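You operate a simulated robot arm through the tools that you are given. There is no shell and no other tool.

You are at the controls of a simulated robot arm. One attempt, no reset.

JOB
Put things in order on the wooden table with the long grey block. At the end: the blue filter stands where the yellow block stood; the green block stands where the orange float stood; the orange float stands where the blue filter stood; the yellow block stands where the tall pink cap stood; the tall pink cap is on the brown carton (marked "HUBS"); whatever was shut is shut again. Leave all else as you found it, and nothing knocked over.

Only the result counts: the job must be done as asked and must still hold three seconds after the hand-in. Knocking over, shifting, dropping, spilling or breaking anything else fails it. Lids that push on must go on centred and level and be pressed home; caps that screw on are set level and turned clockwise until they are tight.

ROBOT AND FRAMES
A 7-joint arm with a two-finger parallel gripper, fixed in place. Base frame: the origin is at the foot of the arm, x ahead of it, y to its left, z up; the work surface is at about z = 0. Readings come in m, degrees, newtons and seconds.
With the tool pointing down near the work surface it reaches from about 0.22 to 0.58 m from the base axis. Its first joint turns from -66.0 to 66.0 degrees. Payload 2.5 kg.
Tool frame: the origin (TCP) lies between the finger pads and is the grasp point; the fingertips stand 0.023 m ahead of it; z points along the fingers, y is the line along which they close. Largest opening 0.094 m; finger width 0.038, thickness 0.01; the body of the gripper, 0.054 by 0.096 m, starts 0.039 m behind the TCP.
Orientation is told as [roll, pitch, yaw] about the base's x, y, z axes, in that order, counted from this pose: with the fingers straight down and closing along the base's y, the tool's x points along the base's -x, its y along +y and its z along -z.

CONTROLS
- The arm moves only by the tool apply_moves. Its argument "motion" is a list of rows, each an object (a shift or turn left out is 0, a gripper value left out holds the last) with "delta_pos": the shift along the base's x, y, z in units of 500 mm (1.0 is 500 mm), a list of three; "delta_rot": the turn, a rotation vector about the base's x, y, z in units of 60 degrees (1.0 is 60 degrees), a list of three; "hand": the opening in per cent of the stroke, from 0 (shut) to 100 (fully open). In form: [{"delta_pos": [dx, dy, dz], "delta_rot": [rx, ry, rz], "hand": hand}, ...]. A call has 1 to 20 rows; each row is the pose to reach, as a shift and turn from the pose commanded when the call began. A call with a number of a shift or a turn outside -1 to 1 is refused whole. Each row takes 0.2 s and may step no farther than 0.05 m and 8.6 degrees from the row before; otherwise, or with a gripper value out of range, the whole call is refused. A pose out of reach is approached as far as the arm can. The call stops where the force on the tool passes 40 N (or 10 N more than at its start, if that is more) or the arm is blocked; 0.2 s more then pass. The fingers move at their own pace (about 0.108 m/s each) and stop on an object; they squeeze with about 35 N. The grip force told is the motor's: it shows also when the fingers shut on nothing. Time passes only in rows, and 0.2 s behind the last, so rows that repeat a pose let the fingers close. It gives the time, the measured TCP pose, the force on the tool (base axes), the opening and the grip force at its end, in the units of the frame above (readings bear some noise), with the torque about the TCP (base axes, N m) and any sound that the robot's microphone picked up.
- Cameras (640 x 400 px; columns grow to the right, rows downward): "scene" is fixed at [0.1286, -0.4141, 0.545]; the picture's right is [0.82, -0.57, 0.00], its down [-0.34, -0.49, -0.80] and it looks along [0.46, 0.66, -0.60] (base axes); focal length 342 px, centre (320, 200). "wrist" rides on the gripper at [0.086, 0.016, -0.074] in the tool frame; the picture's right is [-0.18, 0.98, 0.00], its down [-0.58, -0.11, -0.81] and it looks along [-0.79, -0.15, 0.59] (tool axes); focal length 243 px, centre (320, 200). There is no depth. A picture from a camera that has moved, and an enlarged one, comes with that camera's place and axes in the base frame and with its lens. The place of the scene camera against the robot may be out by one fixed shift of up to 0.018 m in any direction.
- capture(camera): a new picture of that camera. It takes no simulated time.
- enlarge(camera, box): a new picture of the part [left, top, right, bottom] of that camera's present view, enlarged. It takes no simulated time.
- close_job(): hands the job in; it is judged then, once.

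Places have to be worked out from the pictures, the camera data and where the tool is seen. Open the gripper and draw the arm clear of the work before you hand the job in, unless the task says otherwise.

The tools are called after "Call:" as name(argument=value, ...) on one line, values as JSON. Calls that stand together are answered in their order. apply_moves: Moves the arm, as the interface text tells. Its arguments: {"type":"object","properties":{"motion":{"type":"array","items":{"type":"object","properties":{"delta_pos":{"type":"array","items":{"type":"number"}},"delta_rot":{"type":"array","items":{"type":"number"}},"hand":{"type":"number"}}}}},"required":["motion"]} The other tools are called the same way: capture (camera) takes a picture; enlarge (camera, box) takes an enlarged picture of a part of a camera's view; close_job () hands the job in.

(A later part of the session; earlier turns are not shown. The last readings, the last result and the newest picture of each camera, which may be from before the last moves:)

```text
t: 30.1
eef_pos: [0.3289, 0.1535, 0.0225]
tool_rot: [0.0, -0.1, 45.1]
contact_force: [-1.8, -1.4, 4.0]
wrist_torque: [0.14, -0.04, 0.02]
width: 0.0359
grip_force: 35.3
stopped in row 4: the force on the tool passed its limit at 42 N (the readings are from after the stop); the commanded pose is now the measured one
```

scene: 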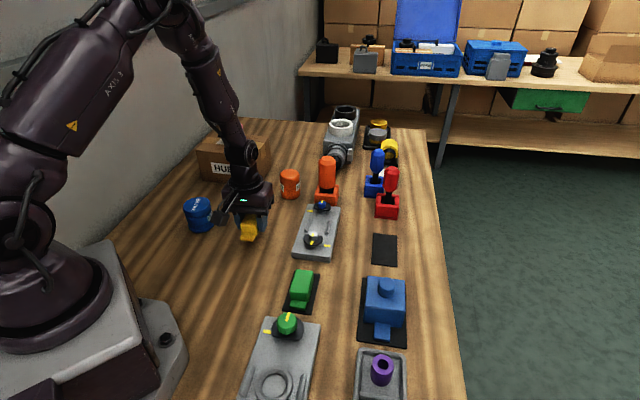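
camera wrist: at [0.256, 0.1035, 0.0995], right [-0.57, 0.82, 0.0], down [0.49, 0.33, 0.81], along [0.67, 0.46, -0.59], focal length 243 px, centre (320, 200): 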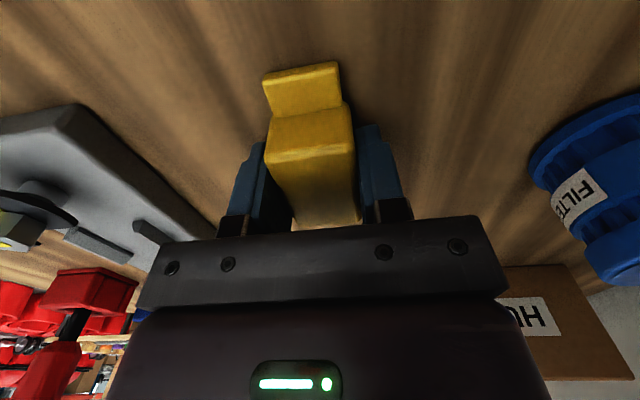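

Firm contact made. The block is down, so I check the picture before opening.

Call:
enlarge(camera="scene", box=[210, 190, 290, 260])

Call:
capture(camera="wrist")

```text
5.71 times, centred on (250, 225) of scene
camera zoom: at [0.1286, -0.4141, 0.545], right [0.82, -0.57, 0.0], down [-0.34, -0.49, -0.8], along [0.46, 0.66, -0.6], focal length 1954 px, centre (720, 57)
```

zoom: 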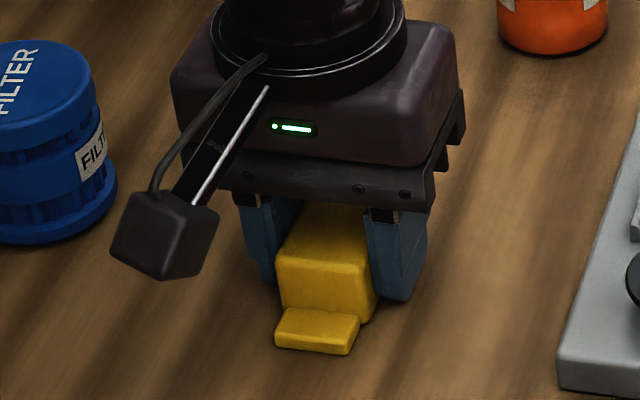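

```text
taken
camera wrist: at [0.2559, 0.1035, 0.0989], right [-0.57, 0.82, 0.0], down [0.49, 0.34, 0.81], along [0.67, 0.46, -0.59], focal length 243 px, centre (320, 200)
```

wrist: 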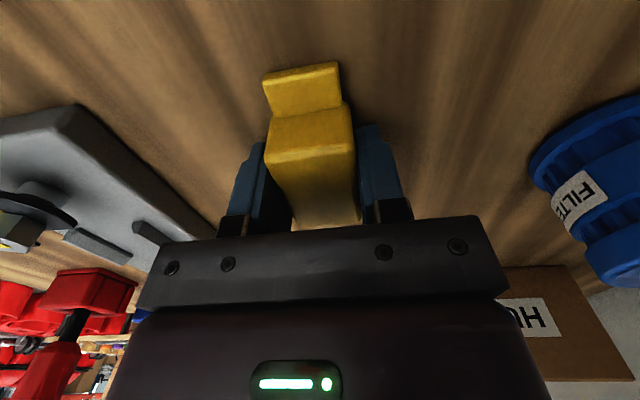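

It stands flat on the table. I open the fingers and rise to z ≈ 0.2.

Call:
apply_moves(motion=[{"delta_pos": [0, 0, 0], "hand": 60}, {"delta_pos": [0, 0, 0], "hand": 90}, {"delta_pos": [0, 0, 0.0], "hand": 90}, {"delta_pos": [0, 0, 0.03], "hand": 90}, {"delta_pos": [0, 0, 0.09], "hand": 90}, {"delta_pos": [0, 0, 0.16], "hand": 90}, {"delta_pos": [0, 0, 0.24], "hand": 90}, {"delta_pos": [0, 0, 0.32], "hand": 90}, {"delta_pos": [0, 0, 0.38], "hand": 90}, {"delta_pos": [0, 0, 0.38], "hand": 90}])

Call:
capture(camera="scene")

Call:
capture(camera="wrist")

Call:
enlarge(camera="scene", box=[225, 205, 285, 255])

```text
t: 32.3
eef_pos: [0.3291, 0.1527, 0.2125]
tool_rot: [0.0, 0.0, 45.2]
contact_force: [0.6, -0.4, 0.1]
wrist_torque: [0.02, 0.0, 0.0]
width: 0.0847
grip_force: 0.1
```

```text
taken
```

scene: 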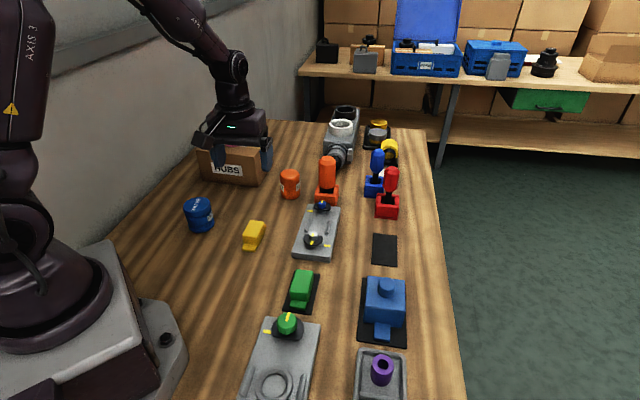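

```text
taken
camera wrist: at [0.2565, 0.1033, 0.2885], right [-0.57, 0.82, 0.0], down [0.49, 0.34, 0.81], along [0.67, 0.46, -0.59], focal length 243 px, centre (320, 200)
```

wrist: 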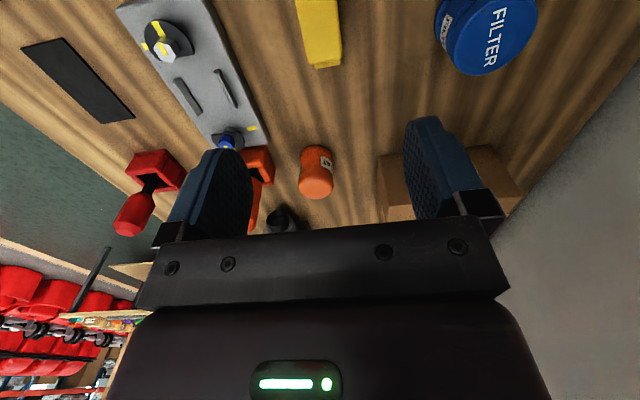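

```text
8.00 times, centred on (255, 230) of scene
camera zoom: at [0.1286, -0.4141, 0.545], right [0.82, -0.57, 0.0], down [-0.34, -0.49, -0.8], along [0.46, 0.66, -0.6], focal length 2735 px, centre (840, -40)
```

zoom: 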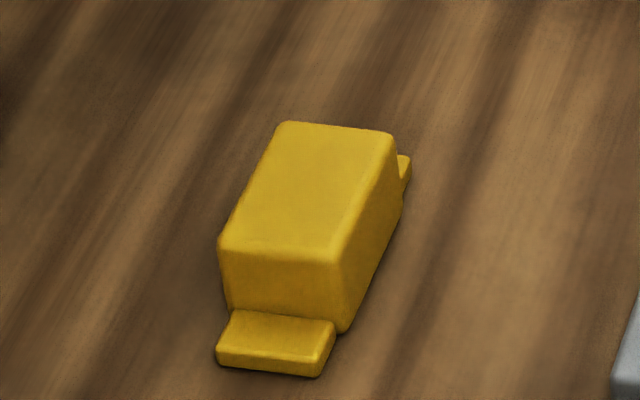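

The yellow block stands at the cap's old spot, within about 3 mm. Next is the blue filter at about (0.244, 0.271); I hover above it.

Call:
apply_moves(motion=[{"delta_pos": [-0.03, 0.042, 0], "hand": 100}, {"delta_pos": [-0.075, 0.105, 0], "hand": 100}, {"delta_pos": [-0.12, 0.168, -0.01], "hand": 100}, {"delta_pos": [-0.155, 0.217, -0.02], "hand": 100}, {"delta_pos": [-0.17, 0.238, -0.03], "hand": 100}, {"delta_pos": [-0.17, 0.238, -0.03], "hand": 100}])

Call:
capture(camera="wrist")

Call:
enlarge(camera="wrist", box=[240, 0, 400, 100])

Call:
enlarge(camera="scene", box=[170, 180, 230, 240])

```text
t: 33.7
eef_pos: [0.2435, 0.2724, 0.1973]
tool_rot: [0.0, -0.1, 45.2]
contact_force: [0.5, 0.4, -0.7]
wrist_torque: [-0.02, 0.0, 0.01]
width: 0.0941
grip_force: 0.0
```

```text
taken
camera wrist: at [0.1712, 0.2231, 0.2736], right [-0.57, 0.82, 0.0], down [0.49, 0.34, 0.81], along [0.67, 0.46, -0.59], focal length 243 px, centre (320, 200)
```

wrist: 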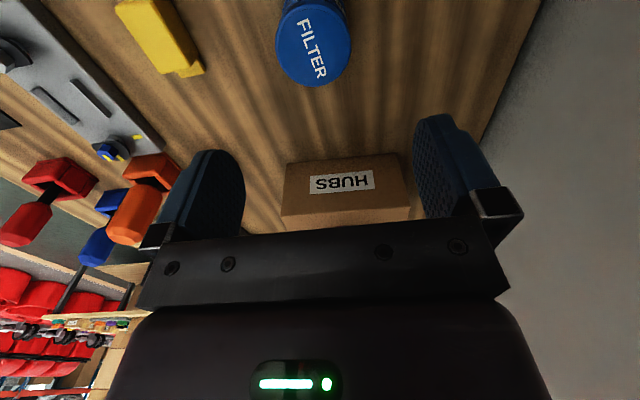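

```text
4.00 times, centred on (320, 50) of wrist
camera zoom: at [0.1712, 0.2231, 0.2736], right [-0.57, 0.82, 0.0], down [0.49, 0.34, 0.81], along [0.67, 0.46, -0.59], focal length 970 px, centre (320, 800)
```

zoom: 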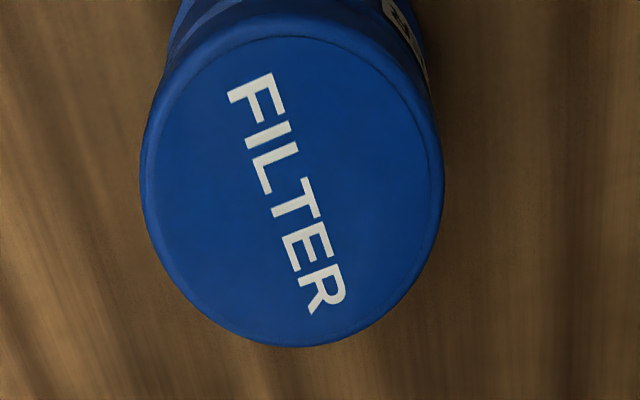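

```text
6.67 times, centred on (200, 210) of scene
camera zoom: at [0.1286, -0.4141, 0.545], right [0.82, -0.57, 0.0], down [-0.34, -0.49, -0.8], along [0.46, 0.66, -0.6], focal length 2279 px, centre (1120, 133)
```

zoom: 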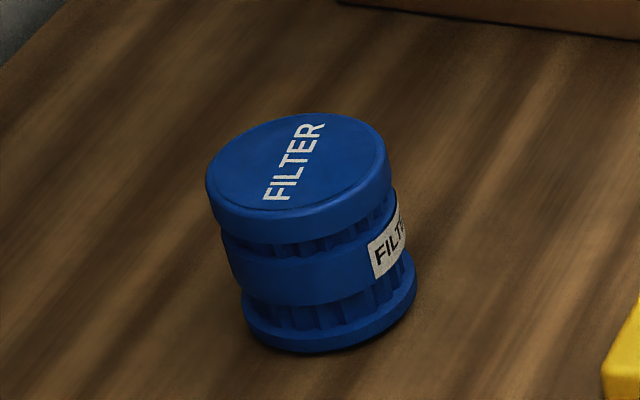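

The filter's centre is at about (0.2455, 0.268), a few millimetres to -y of the tool. I correct and descend around it to z ≈ 0.031.

Call:
apply_moves(motion=[{"delta_pos": [0.004, -0.009, -0.04], "hand": 100}, {"delta_pos": [0.004, -0.009, -0.1], "hand": 100}, {"delta_pos": [0.004, -0.009, -0.16], "hand": 100}, {"delta_pos": [0.004, -0.009, -0.21], "hand": 100}, {"delta_pos": [0.004, -0.009, -0.23], "hand": 100}, {"delta_pos": [0.004, -0.009, -0.23], "hand": 100}])

Call:
capture(camera="wrist")

Call:
enlarge(camera="scene", box=[140, 140, 280, 260])

```text
t: 35.1
eef_pos: [0.2453, 0.2671, 0.0834]
tool_rot: [-0.1, 0.0, 45.2]
contact_force: [-0.2, 0.1, -0.1]
wrist_torque: [0.0, -0.03, 0.01]
width: 0.0943
grip_force: 0.0
```

```text
taken
camera wrist: at [0.1723, 0.2181, 0.1594], right [-0.57, 0.82, 0.0], down [0.49, 0.33, 0.81], along [0.67, 0.46, -0.59], focal length 243 px, centre (320, 200)
```

wrist: 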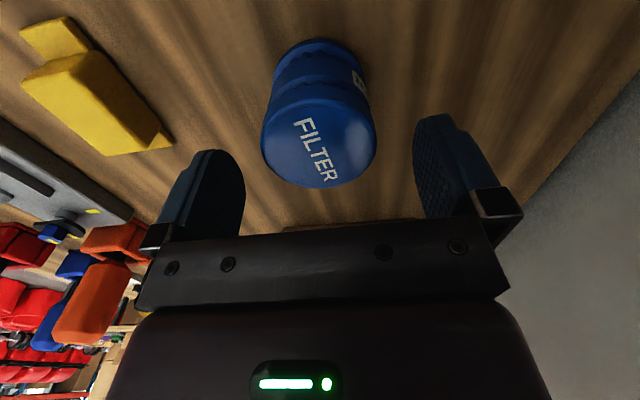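

```text
3.33 times, centred on (210, 200) of scene
camera zoom: at [0.1286, -0.4141, 0.545], right [0.82, -0.57, 0.0], down [-0.34, -0.49, -0.8], along [0.46, 0.66, -0.6], focal length 1140 px, centre (687, 200)
```

zoom: 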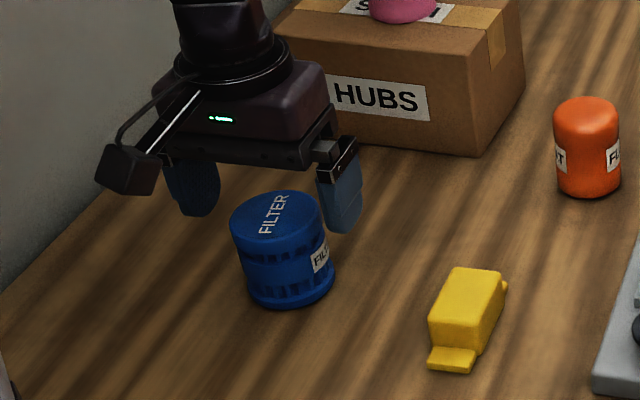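

Well centred now. I descend the remaining distance to z ≈ 0.031 and close.

Call:
apply_moves(motion=[{"delta_pos": [0, 0, -0.04], "hand": 100}, {"delta_pos": [0, 0, -0.08], "hand": 100}, {"delta_pos": [0, 0, -0.107], "hand": 100}, {"delta_pos": [0, 0, -0.107], "hand": 100}, {"delta_pos": [0, 0, -0.107], "hand": 80}, {"delta_pos": [0, 0, -0.107], "hand": 50}, {"delta_pos": [0, 0, -0.107], "hand": 0}, {"delta_pos": [0, 0, -0.107], "hand": 0}, {"delta_pos": [0, 0, -0.107], "hand": 0}])

Call:
capture(camera="wrist")

```text
t: 37.1
eef_pos: [0.2433, 0.2665, 0.0299]
tool_rot: [0.0, 0.0, 45.1]
contact_force: [0.2, -0.4, 0.0]
wrist_torque: [-0.01, -0.01, 0.02]
width: 0.0578
grip_force: 35.4
```

```text
taken
camera wrist: at [0.1724, 0.218, 0.1053], right [-0.57, 0.82, 0.0], down [0.49, 0.34, 0.81], along [0.67, 0.46, -0.59], focal length 243 px, centre (320, 200)
```

wrist: 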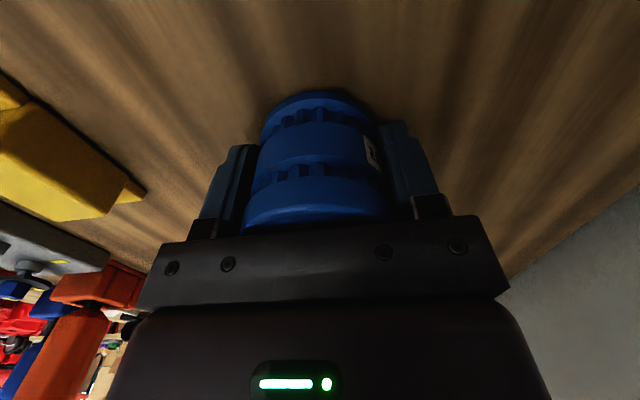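

Filter gripped (0.058 m). I lift it and carry it over to above the empty black pad at (0.549, -0.045).

Call:
apply_moves(motion=[{"delta_pos": [0, 0, 0.03]}, {"delta_pos": [0, 0, 0.1]}, {"delta_pos": [0, 0, 0.18]}, {"delta_pos": [0, 0, 0.26]}, {"delta_pos": [0.02, -0.021, 0.32]}, {"delta_pos": [0.06, -0.062, 0.34]}, {"delta_pos": [0.11, -0.113, 0.34]}, {"delta_pos": [0.165, -0.17, 0.34]}, {"delta_pos": [0.22, -0.227, 0.34]}, {"delta_pos": [0.275, -0.283, 0.34]}, {"delta_pos": [0.33, -0.34, 0.34]}, {"delta_pos": [0.385, -0.397, 0.34]}, {"delta_pos": [0.44, -0.453, 0.34]}, {"delta_pos": [0.495, -0.51, 0.34]}, {"delta_pos": [0.545, -0.562, 0.34]}, {"delta_pos": [0.585, -0.603, 0.34]}, {"delta_pos": [0.607, -0.6256, 0.34]}, {"delta_pos": [0.607, -0.6256, 0.34]}])

Call:
capture(camera="wrist")

Call:
capture(camera="scene")

```text
t: 40.9
eef_pos: [0.5496, -0.0458, 0.1988]
tool_rot: [0.0, 0.0, 45.0]
contact_force: [0.2, -0.3, -0.8]
wrist_torque: [0.0, 0.02, 0.0]
width: 0.058
grip_force: 34.6
```

```text
taken
camera wrist: at [0.477, -0.0944, 0.275], right [-0.57, 0.82, 0.0], down [0.49, 0.34, 0.81], along [0.66, 0.46, -0.59], focal length 243 px, centre (320, 200)
```

wrist: 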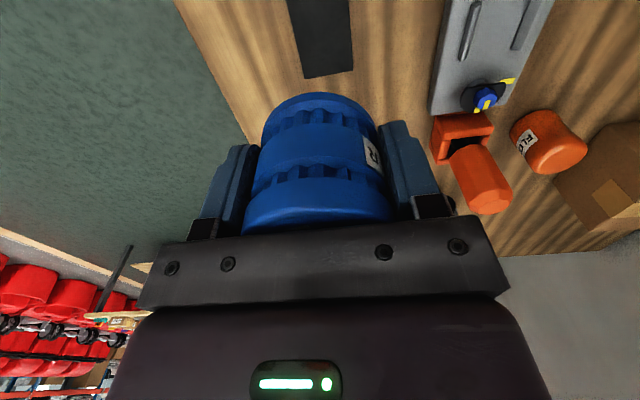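

```text
taken
```

scene: 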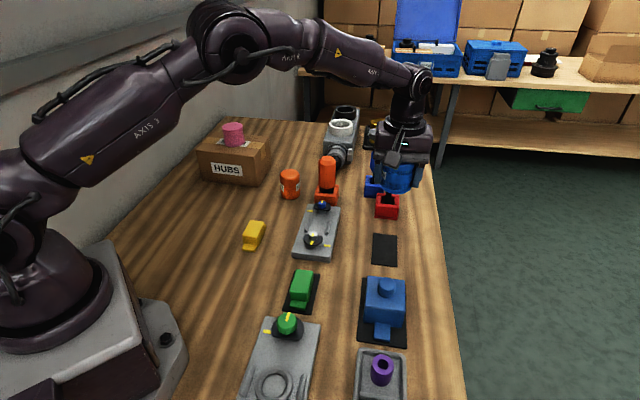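

Directly over the pad. I descend to just above it, then feel for contact.

Call:
apply_moves(motion=[{"delta_pos": [-0.001, 0, -0.05]}, {"delta_pos": [-0.001, 0, -0.12]}, {"delta_pos": [-0.001, 0, -0.19]}, {"delta_pos": [-0.001, 0, -0.25]}, {"delta_pos": [-0.001, 0, -0.3]}, {"delta_pos": [-0.001, 0, -0.32]}, {"delta_pos": [-0.001, 0, -0.326]}, {"delta_pos": [-0.001, 0, -0.326]}])

Call:
enlarge(camera="scene", box=[340, 190, 440, 310])

Call:
capture(camera="wrist")

```text
t: 42.7
eef_pos: [0.548, -0.0464, 0.0363]
tool_rot: [-0.1, 0.0, 45.1]
contact_force: [0.6, -0.6, -0.2]
wrist_torque: [0.03, 0.04, 0.01]
width: 0.0576
grip_force: 35.1
```

```text
3.33 times, centred on (390, 250) of scene
camera zoom: at [0.1286, -0.4141, 0.545], right [0.82, -0.57, 0.0], down [-0.34, -0.49, -0.8], along [0.46, 0.66, -0.6], focal length 1140 px, centre (87, 33)
```

zoom: 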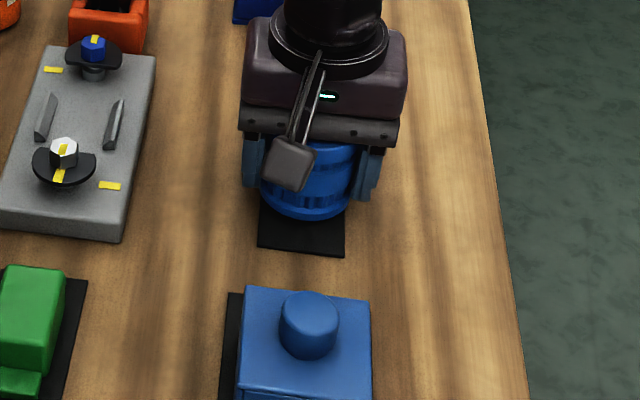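

```text
taken
camera wrist: at [0.4756, -0.0946, 0.1126], right [-0.57, 0.82, 0.0], down [0.49, 0.34, 0.81], along [0.67, 0.46, -0.59], focal length 243 px, centre (320, 200)
```

wrist: 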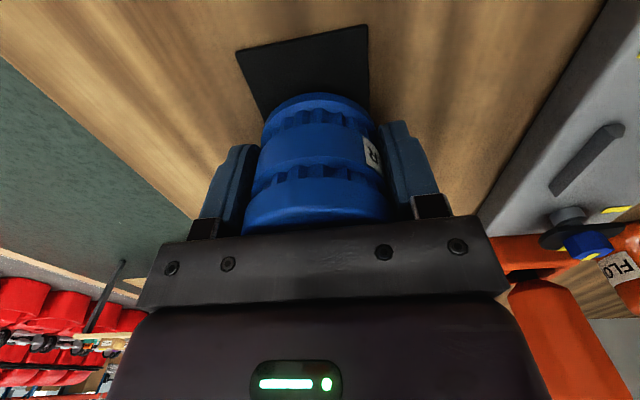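

The filter is about 4 mm above the pad and centred on it by the wrist view. I lower gently until contact.

Call:
apply_moves(motion=[{"delta_pos": [0, 0, -0.003]}, {"delta_pos": [0, 0, -0.005]}, {"delta_pos": [0, 0, -0.006]}, {"delta_pos": [0, 0, -0.006]}])

```text
t: 43.7
eef_pos: [0.5489, -0.0464, 0.0331]
tool_rot: [0.0, 0.0, 45.1]
contact_force: [-0.1, 0.7, -0.1]
wrist_torque: [-0.02, -0.02, -0.01]
width: 0.0578
grip_force: 35.1
```

Still free. I go on half a millimetre at a time.

Call:
apply_moves(motion=[{"delta_pos": [0, 0, -0.001]}, {"delta_pos": [0, 0, -0.002]}, {"delta_pos": [0, 0, -0.002]}])

Call:
enlarge(camera="scene", box=[360, 220, 410, 270])

```text
t: 44.5
eef_pos: [0.5489, -0.0469, 0.0319]
tool_rot: [0.0, 0.0, 45.1]
contact_force: [-0.2, 0.8, 0.6]
wrist_torque: [0.02, 0.01, 0.0]
width: 0.058
grip_force: 34.9
```

```text
8.00 times, centred on (385, 245) of scene
camera zoom: at [0.1286, -0.4141, 0.545], right [0.82, -0.57, 0.0], down [-0.34, -0.49, -0.8], along [0.46, 0.66, -0.6], focal length 2735 px, centre (-200, -160)
```

zoom: 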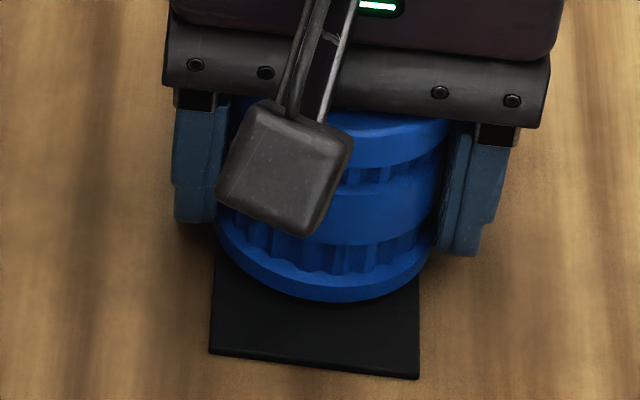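

Centred within about 2 mm. I continue down until the force shows contact.

Call:
apply_moves(motion=[{"delta_pos": [0, 0, -0.001]}, {"delta_pos": [0, 0, -0.002]}, {"delta_pos": [0, 0, -0.002]}])

Call:
capture(camera="wrist")

```text
t: 45.3
eef_pos: [0.547, -0.0456, 0.0323]
tool_rot: [-0.1, 0.0, 45.0]
contact_force: [-4.0, -0.6, 11.0]
wrist_torque: [-0.02, 0.16, -0.03]
width: 0.058
grip_force: 35.0
```

```text
taken
camera wrist: at [0.4759, -0.0947, 0.1079], right [-0.57, 0.82, 0.0], down [0.49, 0.34, 0.81], along [0.67, 0.46, -0.59], focal length 243 px, centre (320, 200)
```

wrist: 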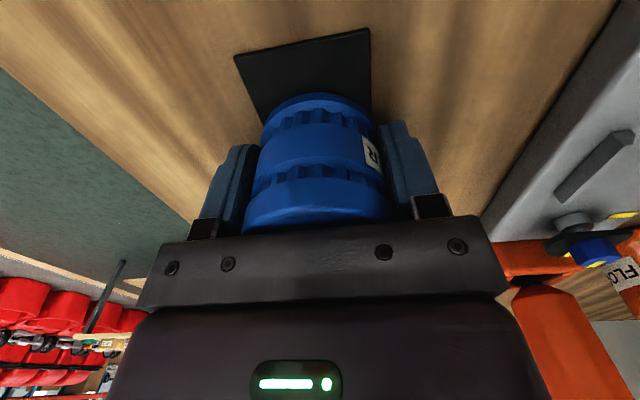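

Contact at 11 N; the filter stands on the pad. I release and rise straight up.

Call:
apply_moves(motion=[{"delta_pos": [0, 0, 0], "hand": 75}, {"delta_pos": [0, 0, 0], "hand": 95}, {"delta_pos": [0, 0, 0.0], "hand": 100}, {"delta_pos": [0, 0, 0.03], "hand": 100}, {"delta_pos": [0, 0, 0.09], "hand": 100}, {"delta_pos": [0, 0, 0.16], "hand": 100}, {"delta_pos": [0, 0, 0.24], "hand": 100}, {"delta_pos": [0, 0, 0.32], "hand": 100}, {"delta_pos": [0, 0, 0.36], "hand": 100}, {"delta_pos": [0, 0, 0.36], "hand": 100}])

Call:
enlarge(camera="scene", box=[360, 220, 410, 270])

Call:
capture(camera="scene")

```text
t: 47.5
eef_pos: [0.5457, -0.0458, 0.2113]
tool_rot: [-0.1, 0.0, 45.1]
contact_force: [0.2, -0.4, 0.3]
wrist_torque: [0.0, 0.04, -0.02]
width: 0.0938
grip_force: 0.1
```

```text
8.00 times, centred on (385, 245) of scene
camera zoom: at [0.1286, -0.4141, 0.545], right [0.82, -0.57, 0.0], down [-0.34, -0.49, -0.8], along [0.46, 0.66, -0.6], focal length 2735 px, centre (-200, -160)
```

zoom: 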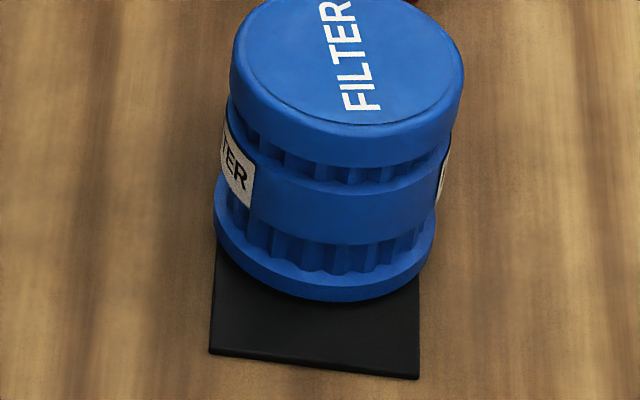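

```text
taken
```

scene: 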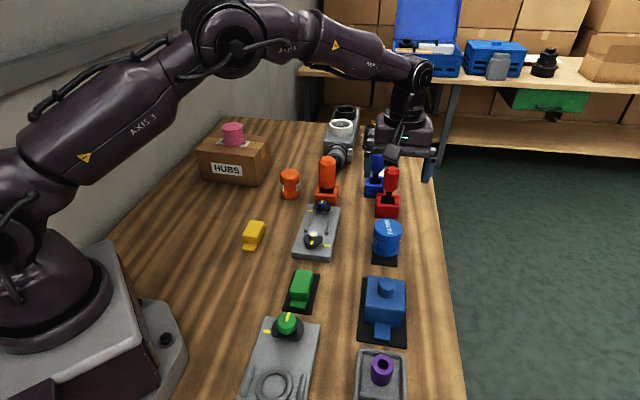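

The filter stands on the pad where the yellow block was. Next I hover over the orange float near (0.484, 0.253), keeping yaw 45°, which clears the carton, lever and dial plate.

Call:
apply_moves(motion=[{"delta_pos": [-0.006, 0.03, 0], "hand": 100}, {"delta_pos": [-0.02, 0.095, 0], "hand": 100}, {"delta_pos": [-0.036, 0.17, 0], "hand": 100}, {"delta_pos": [-0.052, 0.245, 0], "hand": 100}, {"delta_pos": [-0.068, 0.32, 0], "hand": 100}, {"delta_pos": [-0.084, 0.395, 0], "hand": 100}, {"delta_pos": [-0.1, 0.47, 0], "hand": 100}, {"delta_pos": [-0.115, 0.54, 0], "hand": 100}, {"delta_pos": [-0.123, 0.585, 0], "hand": 100}, {"delta_pos": [-0.126, 0.596, -0.01], "hand": 85}, {"delta_pos": [-0.126, 0.596, -0.01], "hand": 85}])

Call:
capture(camera="wrist")

Call:
enlarge(camera="wrist", box=[240, 0, 400, 100])

Call:
capture(camera="scene")

```text
t: 49.9
eef_pos: [0.4846, 0.2527, 0.2049]
tool_rot: [0.1, 0.1, 44.9]
contact_force: [0.0, 0.6, -0.4]
wrist_torque: [-0.03, 0.01, -0.01]
width: 0.0799
grip_force: 0.1
```

```text
taken
camera wrist: at [0.4119, 0.2032, 0.2819], right [-0.57, 0.82, 0.0], down [0.49, 0.34, 0.81], along [0.67, 0.46, -0.59], focal length 243 px, centre (320, 200)
```

wrist: 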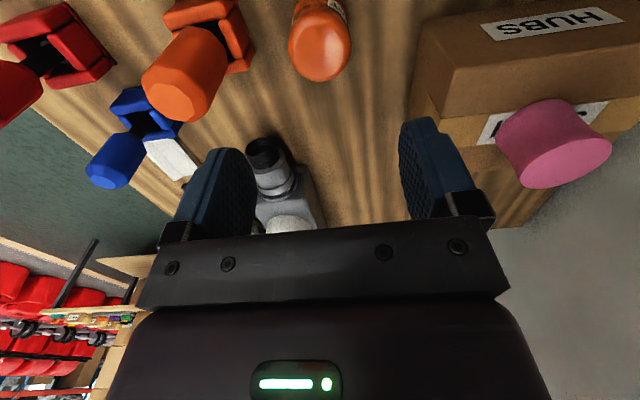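

```text
4.00 times, centred on (320, 50) of wrist
camera zoom: at [0.4119, 0.2032, 0.2819], right [-0.57, 0.82, 0.0], down [0.49, 0.34, 0.81], along [0.67, 0.46, -0.59], focal length 970 px, centre (320, 800)
```

zoom: 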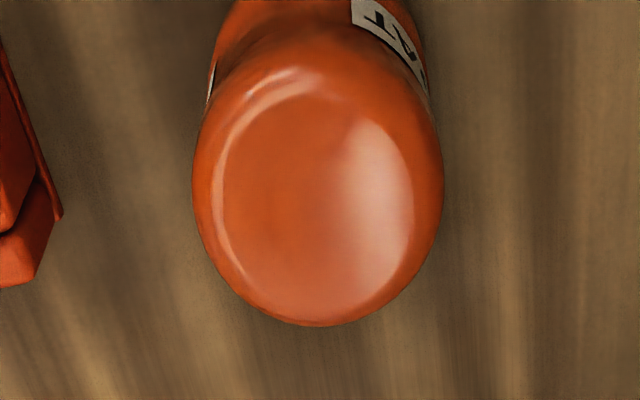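

```text
taken
```

scene: 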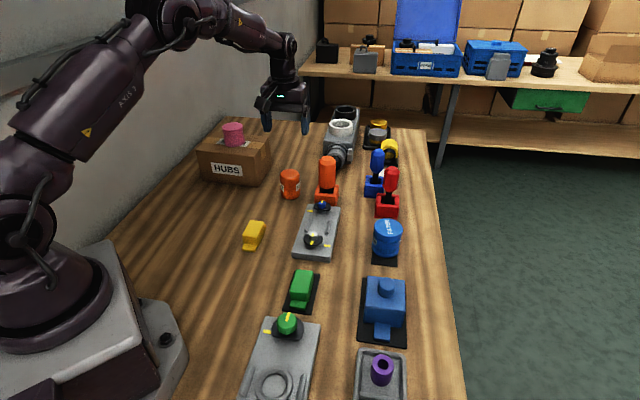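

Float centre is at about (0.486, 0.254), nearly under the tool. I descend partway and check clearances.

Call:
apply_moves(motion=[{"delta_pos": [0.004, 0.003, -0.04], "hand": 85}, {"delta_pos": [0.004, 0.003, -0.1], "hand": 85}, {"delta_pos": [0.004, 0.003, -0.16], "hand": 85}, {"delta_pos": [0.004, 0.003, -0.2], "hand": 85}, {"delta_pos": [0.004, 0.003, -0.22], "hand": 85}, {"delta_pos": [0.004, 0.003, -0.22], "hand": 85}])

Call:
capture(camera="wrist")

Call:
enlarge(camera="scene", box=[240, 100, 360, 220])

```text
t: 51.3
eef_pos: [0.4866, 0.2533, 0.0967]
tool_rot: [-0.1, 0.0, 45.1]
contact_force: [0.2, 0.1, -0.1]
wrist_torque: [-0.01, 0.04, 0.03]
width: 0.08
grip_force: 0.0
```

```text
taken
camera wrist: at [0.4147, 0.2046, 0.1721], right [-0.57, 0.82, 0.0], down [0.49, 0.34, 0.81], along [0.67, 0.46, -0.59], focal length 243 px, centre (320, 200)
```

wrist: 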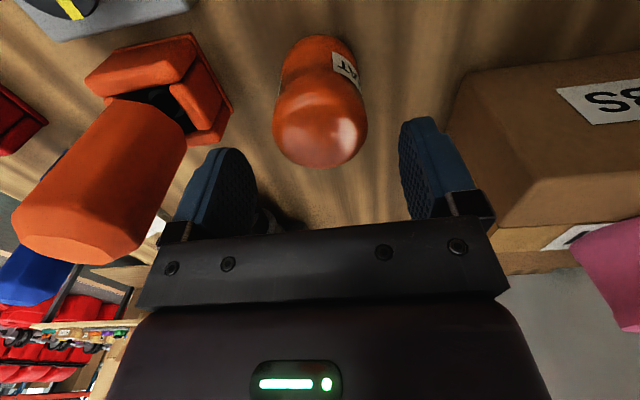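

```text
3.33 times, centred on (300, 160) of scene
camera zoom: at [0.1286, -0.4141, 0.545], right [0.82, -0.57, 0.0], down [-0.34, -0.49, -0.8], along [0.46, 0.66, -0.6], focal length 1140 px, centre (387, 333)
```

zoom: 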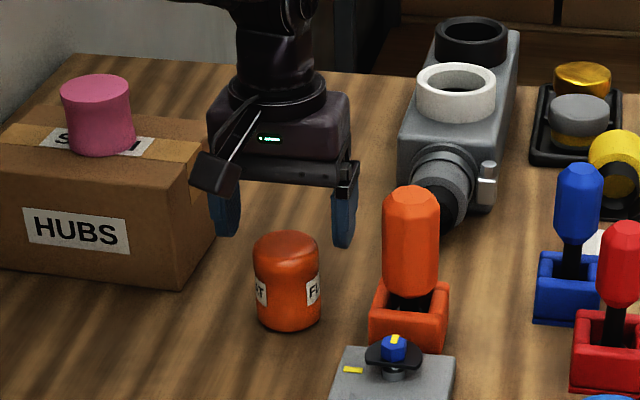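

Clear on all sides. I descend to z ≈ 0.035 and close on the float.

Call:
apply_moves(motion=[{"delta_pos": [0, 0, -0.04], "hand": 85}, {"delta_pos": [0, 0, -0.08], "hand": 85}, {"delta_pos": [0, 0, -0.11], "hand": 85}, {"delta_pos": [0, 0, -0.126], "hand": 85}, {"delta_pos": [0, 0, -0.126], "hand": 85}, {"delta_pos": [0, 0, -0.126], "hand": 60}, {"delta_pos": [0, 0, -0.126], "hand": 0}, {"delta_pos": [0, 0, -0.126], "hand": 0}, {"delta_pos": [0, 0, -0.126], "hand": 0}])

Call:
capture(camera="wrist")

Call:
enlarge(camera="scene", box=[240, 100, 360, 220])

```text
t: 53.3
eef_pos: [0.4877, 0.254, 0.0332]
tool_rot: [0.0, 0.0, 45.1]
contact_force: [-0.1, 0.1, -0.2]
wrist_torque: [0.01, 0.0, -0.04]
width: 0.0495
grip_force: 35.5
```

```text
taken
camera wrist: at [0.4139, 0.2058, 0.1091], right [-0.57, 0.82, 0.0], down [0.49, 0.34, 0.81], along [0.67, 0.46, -0.59], focal length 243 px, centre (320, 200)
```

wrist: 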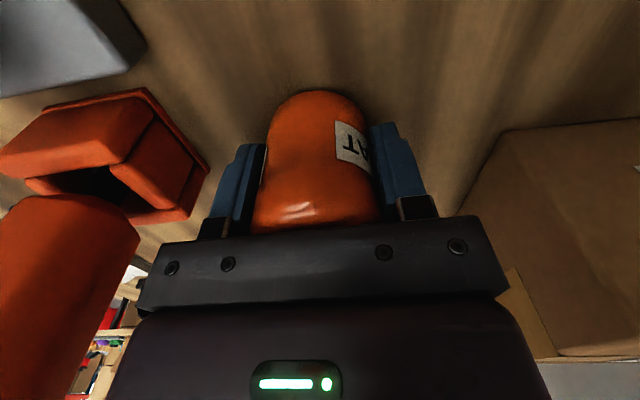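

```text
3.33 times, centred on (300, 160) of scene
camera zoom: at [0.1286, -0.4141, 0.545], right [0.82, -0.57, 0.0], down [-0.34, -0.49, -0.8], along [0.46, 0.66, -0.6], focal length 1140 px, centre (387, 333)
```

zoom: 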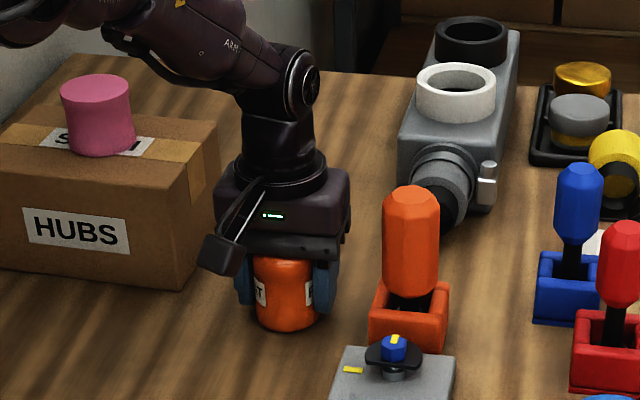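

The float is held. I lift it and carry it to above the filter's old spot (0.2455, 0.268).

Call:
apply_moves(motion=[{"delta_pos": [0, 0, 0.03]}, {"delta_pos": [0, 0, 0.1]}, {"delta_pos": [0, 0, 0.18]}, {"delta_pos": [0, 0, 0.26]}, {"delta_pos": [-0.01, 0, 0.32]}, {"delta_pos": [-0.04, 0.002, 0.33]}, {"delta_pos": [-0.1, 0.005, 0.33]}, {"delta_pos": [-0.17, 0.009, 0.33]}, {"delta_pos": [-0.24, 0.013, 0.33]}, {"delta_pos": [-0.31, 0.017, 0.33]}, {"delta_pos": [-0.38, 0.021, 0.33]}, {"delta_pos": [-0.44, 0.024, 0.33]}, {"delta_pos": [-0.472, 0.026, 0.33]}, {"delta_pos": [-0.482, 0.026, 0.3]}, {"delta_pos": [-0.482, 0.026, 0.24]}, {"delta_pos": [-0.482, 0.026, 0.17]}, {"delta_pos": [-0.482, 0.026, 0.1]}, {"delta_pos": [-0.482, 0.026, 0.05]}, {"delta_pos": [-0.482, 0.026, 0.02]}, {"delta_pos": [-0.482, 0.026, 0.02]}])

Call:
capture(camera="wrist")

Call:
capture(camera="scene")

Call:
enlarge(camera="scene", box=[170, 180, 230, 240])

```text
t: 57.5
eef_pos: [0.246, 0.2662, 0.0436]
tool_rot: [0.1, 0.0, 45.1]
contact_force: [0.1, 0.2, -1.1]
wrist_torque: [0.01, 0.03, 0.01]
width: 0.0499
grip_force: 34.7
```

```text
taken
camera wrist: at [0.1733, 0.2173, 0.12], right [-0.57, 0.82, 0.0], down [0.49, 0.33, 0.81], along [0.67, 0.46, -0.59], focal length 243 px, centre (320, 200)
```

wrist: 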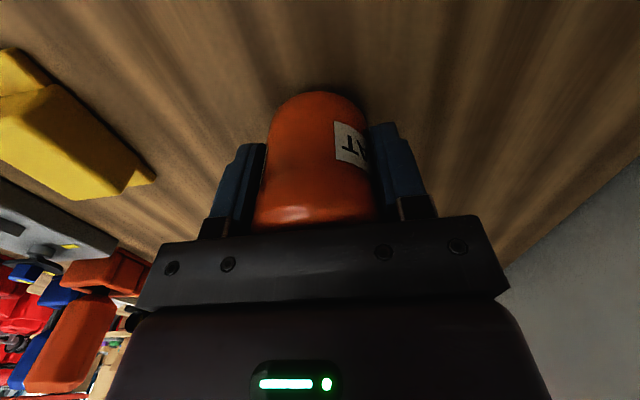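

```text
taken
```

scene: 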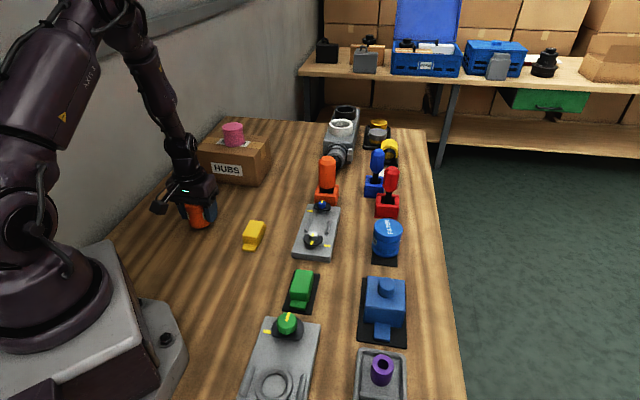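

```text
6.67 times, centred on (200, 210) of scene
camera zoom: at [0.1286, -0.4141, 0.545], right [0.82, -0.57, 0.0], down [-0.34, -0.49, -0.8], along [0.46, 0.66, -0.6], focal length 2279 px, centre (1120, 133)
```

zoom: 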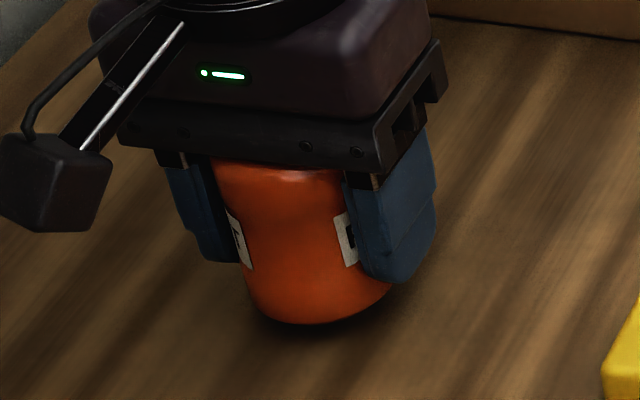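

Position agrees with the filter's old place within about 1–2 mm. I lower the last centimetre until contact.

Call:
apply_moves(motion=[{"delta_pos": [0, 0, -0.008]}, {"delta_pos": [0, 0, -0.014]}, {"delta_pos": [0, 0, -0.018]}, {"delta_pos": [0, 0, -0.02]}, {"delta_pos": [0, 0, -0.02]}])

Call:
capture(camera="wrist")

```text
t: 58.7
eef_pos: [0.2458, 0.2664, 0.0334]
tool_rot: [-0.1, 0.0, 45.1]
contact_force: [0.4, -0.2, 0.0]
wrist_torque: [0.01, 0.01, 0.01]
width: 0.0499
grip_force: 35.7
```

```text
taken
camera wrist: at [0.1737, 0.2174, 0.1094], right [-0.57, 0.82, 0.0], down [0.49, 0.34, 0.81], along [0.67, 0.46, -0.59], focal length 243 px, centre (320, 200)
```

wrist: 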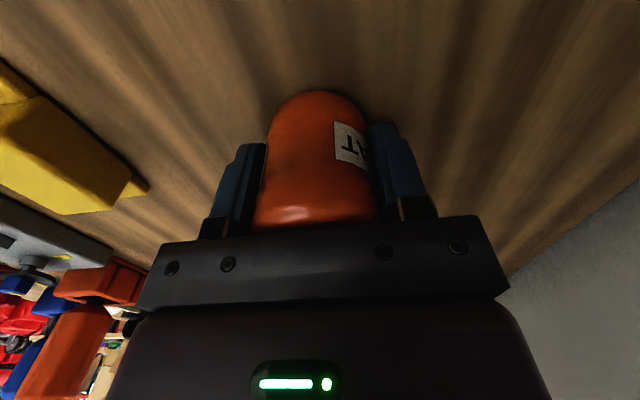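

Call:
apply_moves(motion=[{"delta_pos": [0, 0, -0.001]}, {"delta_pos": [0, 0, -0.0015]}, {"delta_pos": [0, 0, -0.0015]}])

```text
t: 59.5
eef_pos: [0.2469, 0.2671, 0.0326]
tool_rot: [0.0, 0.0, 45.0]
contact_force: [-2.0, -2.3, 15.1]
wrist_torque: [-0.13, 0.09, -0.04]
width: 0.0499
grip_force: 35.1
```

The force rose to about 15 N, so the float stands on the table. I open and rise straight up.

Call:
apply_moves(motion=[{"delta_pos": [0, 0, 0], "hand": 70}, {"delta_pos": [0, 0, 0], "hand": 90}, {"delta_pos": [0, 0, 0.0], "hand": 95}, {"delta_pos": [0, 0, 0.03], "hand": 95}, {"delta_pos": [0, 0, 0.09], "hand": 95}, {"delta_pos": [0, 0, 0.16], "hand": 95}, {"delta_pos": [0, 0, 0.24], "hand": 95}, {"delta_pos": [0, 0, 0.32], "hand": 95}, {"delta_pos": [0, 0, 0.35], "hand": 95}, {"delta_pos": [0, 0, 0.35], "hand": 95}])

Call:
enlarge(camera="scene", box=[170, 180, 230, 240])

Call:
capture(camera="scene")

Call:
capture(camera="wrist")

```text
t: 61.7
eef_pos: [0.2465, 0.2663, 0.2084]
tool_rot: [0.0, 0.0, 45.0]
contact_force: [-0.3, -0.1, 0.1]
wrist_torque: [0.0, -0.03, 0.03]
width: 0.0894
grip_force: 0.1
```

```text
6.67 times, centred on (200, 210) of scene
camera zoom: at [0.1286, -0.4141, 0.545], right [0.82, -0.57, 0.0], down [-0.34, -0.49, -0.8], along [0.46, 0.66, -0.6], focal length 2279 px, centre (1120, 133)
```

zoom: 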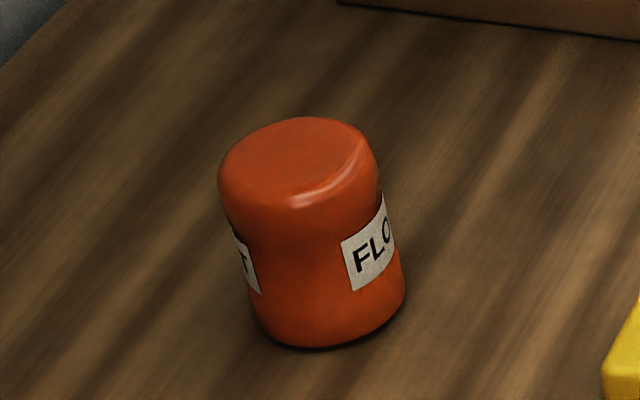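

```text
taken
```

scene: 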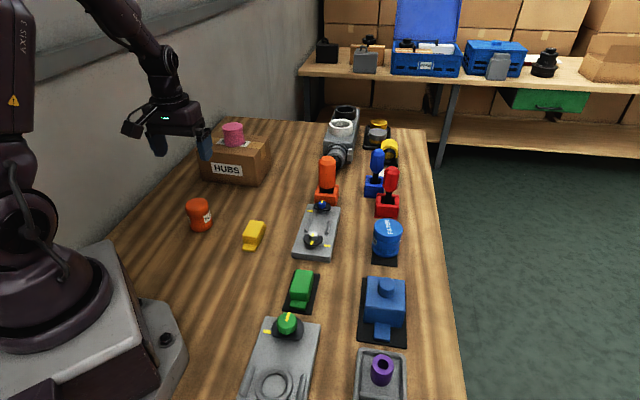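

```text
taken
camera wrist: at [0.1746, 0.2176, 0.2851], right [-0.57, 0.82, 0.0], down [0.49, 0.34, 0.81], along [0.67, 0.46, -0.59], focal length 243 px, centre (320, 200)
```

wrist: 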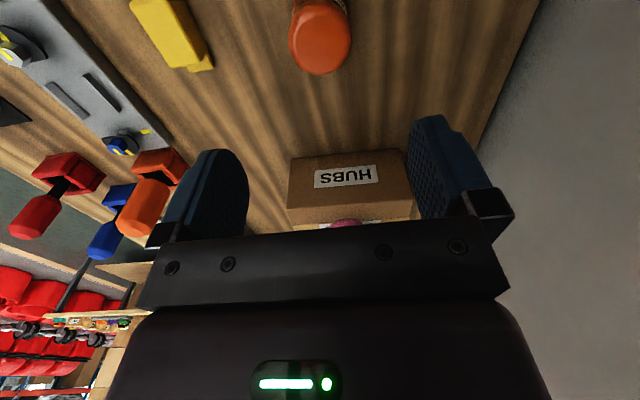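

The float stands exactly where the filter was. Last item: the green block near (0.337, -0.037). I move to hover above it, keeping yaw 45°.

Call:
apply_moves(motion=[{"delta_pos": [0.01, -0.034, 0], "hand": 100}, {"delta_pos": [0.03, -0.1, 0], "hand": 100}, {"delta_pos": [0.052, -0.176, 0], "hand": 100}, {"delta_pos": [0.075, -0.252, 0], "hand": 100}, {"delta_pos": [0.097, -0.328, 0], "hand": 100}, {"delta_pos": [0.12, -0.404, 0], "hand": 100}, {"delta_pos": [0.142, -0.48, 0], "hand": 100}, {"delta_pos": [0.163, -0.55, 0], "hand": 100}, {"delta_pos": [0.176, -0.595, -0.01], "hand": 100}, {"delta_pos": [0.18, -0.609, -0.02], "hand": 100}, {"delta_pos": [0.18, -0.609, -0.02], "hand": 100}])

Call:
capture(camera="wrist")

Call:
enlarge(camera="wrist", box=[240, 0, 400, 100])

Call:
capture(camera="scene")

```text
t: 64.1
eef_pos: [0.3362, -0.039, 0.1976]
tool_rot: [-0.1, 0.0, 45.1]
contact_force: [0.0, 0.3, 0.0]
wrist_torque: [0.04, -0.03, -0.03]
width: 0.094
grip_force: 0.0
```

```text
taken
camera wrist: at [0.265, -0.0874, 0.274], right [-0.57, 0.82, 0.0], down [0.49, 0.34, 0.81], along [0.67, 0.46, -0.59], focal length 243 px, centre (320, 200)
```

wrist: 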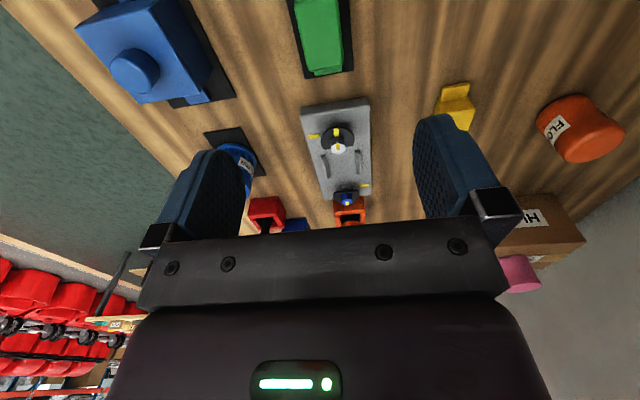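

```text
4.00 times, centred on (320, 50) of wrist
camera zoom: at [0.265, -0.0874, 0.274], right [-0.57, 0.82, 0.0], down [0.49, 0.34, 0.81], along [0.67, 0.46, -0.59], focal length 970 px, centre (320, 800)
```

zoom: 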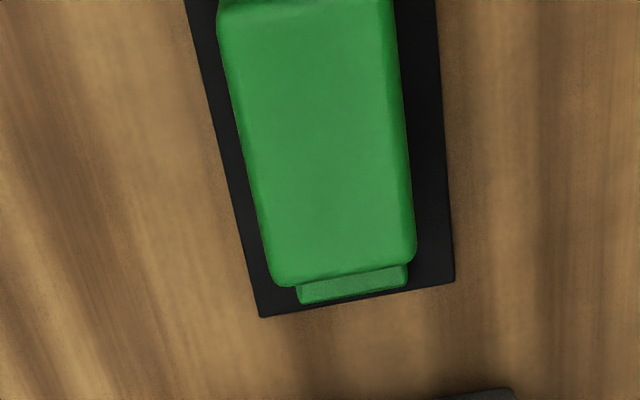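

```text
taken
```

scene: 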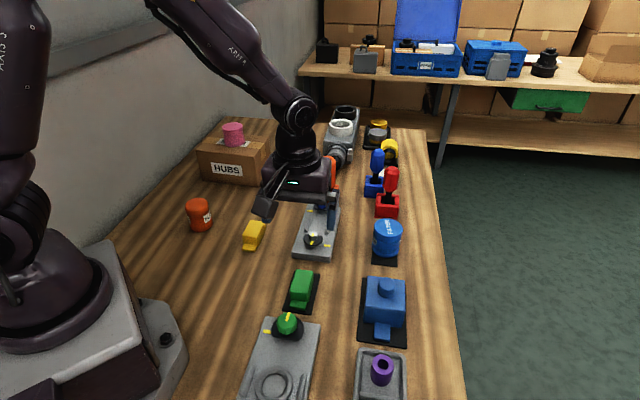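

The pad centre is at (0.336, -0.038), right under the tool. I descend partway and check the camera boom against the green knob.

Call:
apply_moves(motion=[{"delta_pos": [-0.001, 0.0, -0.04], "hand": 100}, {"delta_pos": [-0.001, 0.0, -0.1], "hand": 100}, {"delta_pos": [-0.001, 0.0, -0.17], "hand": 100}, {"delta_pos": [-0.001, 0.0, -0.22], "hand": 100}, {"delta_pos": [-0.001, 0.0, -0.25], "hand": 100}, {"delta_pos": [-0.001, 0.0, -0.25], "hand": 100}])

Call:
capture(camera="wrist")

Call:
enlarge(camera="scene", box=[220, 220, 360, 360])

```text
t: 65.5
eef_pos: [0.3348, -0.0371, 0.0721]
tool_rot: [-0.1, -0.1, 45.0]
contact_force: [-1.0, 0.4, -0.8]
wrist_torque: [-0.05, 0.0, -0.01]
width: 0.0939
grip_force: 0.0
```

```text
taken
camera wrist: at [0.2628, -0.0862, 0.1471], right [-0.57, 0.82, 0.0], down [0.49, 0.34, 0.81], along [0.67, 0.46, -0.59], focal length 243 px, centre (320, 200)
```

wrist: 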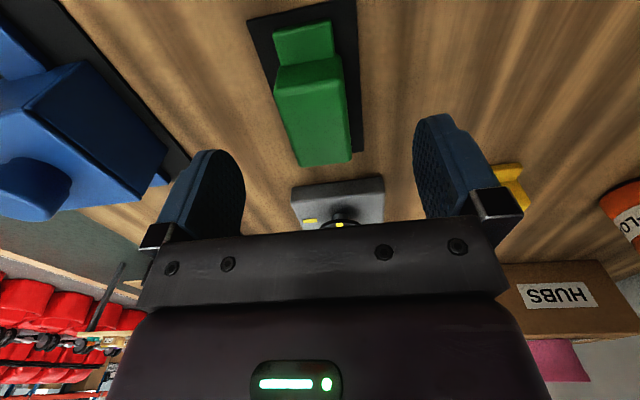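

```text
2.86 times, centred on (290, 290) of scene
camera zoom: at [0.1286, -0.4141, 0.545], right [0.82, -0.57, 0.0], down [-0.34, -0.49, -0.8], along [0.46, 0.66, -0.6], focal length 977 px, centre (406, -57)
```

zoom: 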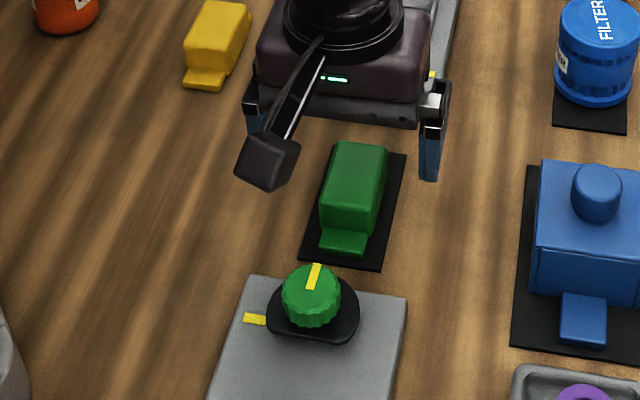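

Clear. I descend to z ≈ 0.028 and close on the green block.

Call:
apply_moves(motion=[{"delta_pos": [0.002, -0.001, -0.03], "hand": 100}, {"delta_pos": [0.002, -0.001, -0.06], "hand": 100}, {"delta_pos": [0.002, -0.001, -0.08], "hand": 100}, {"delta_pos": [0.002, -0.001, -0.089], "hand": 100}, {"delta_pos": [0.002, -0.001, -0.089], "hand": 100}, {"delta_pos": [0.002, -0.001, -0.089], "hand": 60}, {"delta_pos": [0.002, -0.001, -0.089], "hand": 30}, {"delta_pos": [0.002, -0.001, -0.089], "hand": 0}, {"delta_pos": [0.002, -0.001, -0.089], "hand": 0}, {"delta_pos": [0.002, -0.001, -0.089], "hand": 0}])

Call:
capture(camera="wrist")

Call:
enlarge(camera="scene", box=[220, 220, 360, 360])

```text
t: 67.7
eef_pos: [0.337, -0.0383, 0.0272]
tool_rot: [-0.1, -0.1, 45.0]
contact_force: [0.5, 0.1, -0.2]
wrist_torque: [-0.02, 0.0, 0.01]
width: 0.0358
grip_force: 35.6
```

```text
taken
camera wrist: at [0.2651, -0.0872, 0.1033], right [-0.57, 0.82, 0.0], down [0.49, 0.34, 0.81], along [0.67, 0.46, -0.59], focal length 243 px, centre (320, 200)
```

wrist: 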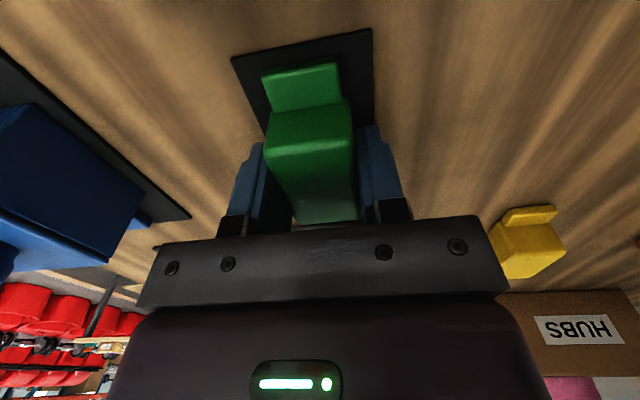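

```text
2.86 times, centred on (290, 290) of scene
camera zoom: at [0.1286, -0.4141, 0.545], right [0.82, -0.57, 0.0], down [-0.34, -0.49, -0.8], along [0.46, 0.66, -0.6], focal length 977 px, centre (406, -57)
```

zoom: 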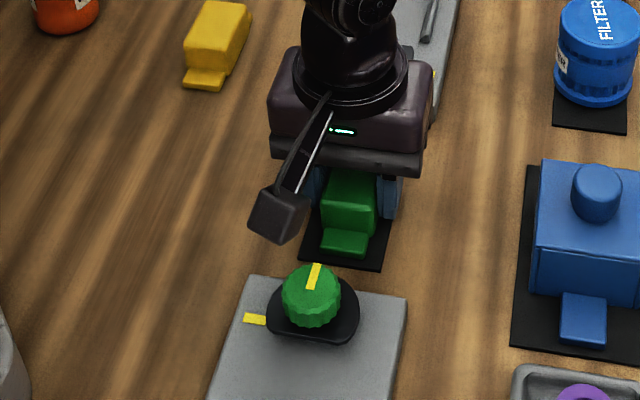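

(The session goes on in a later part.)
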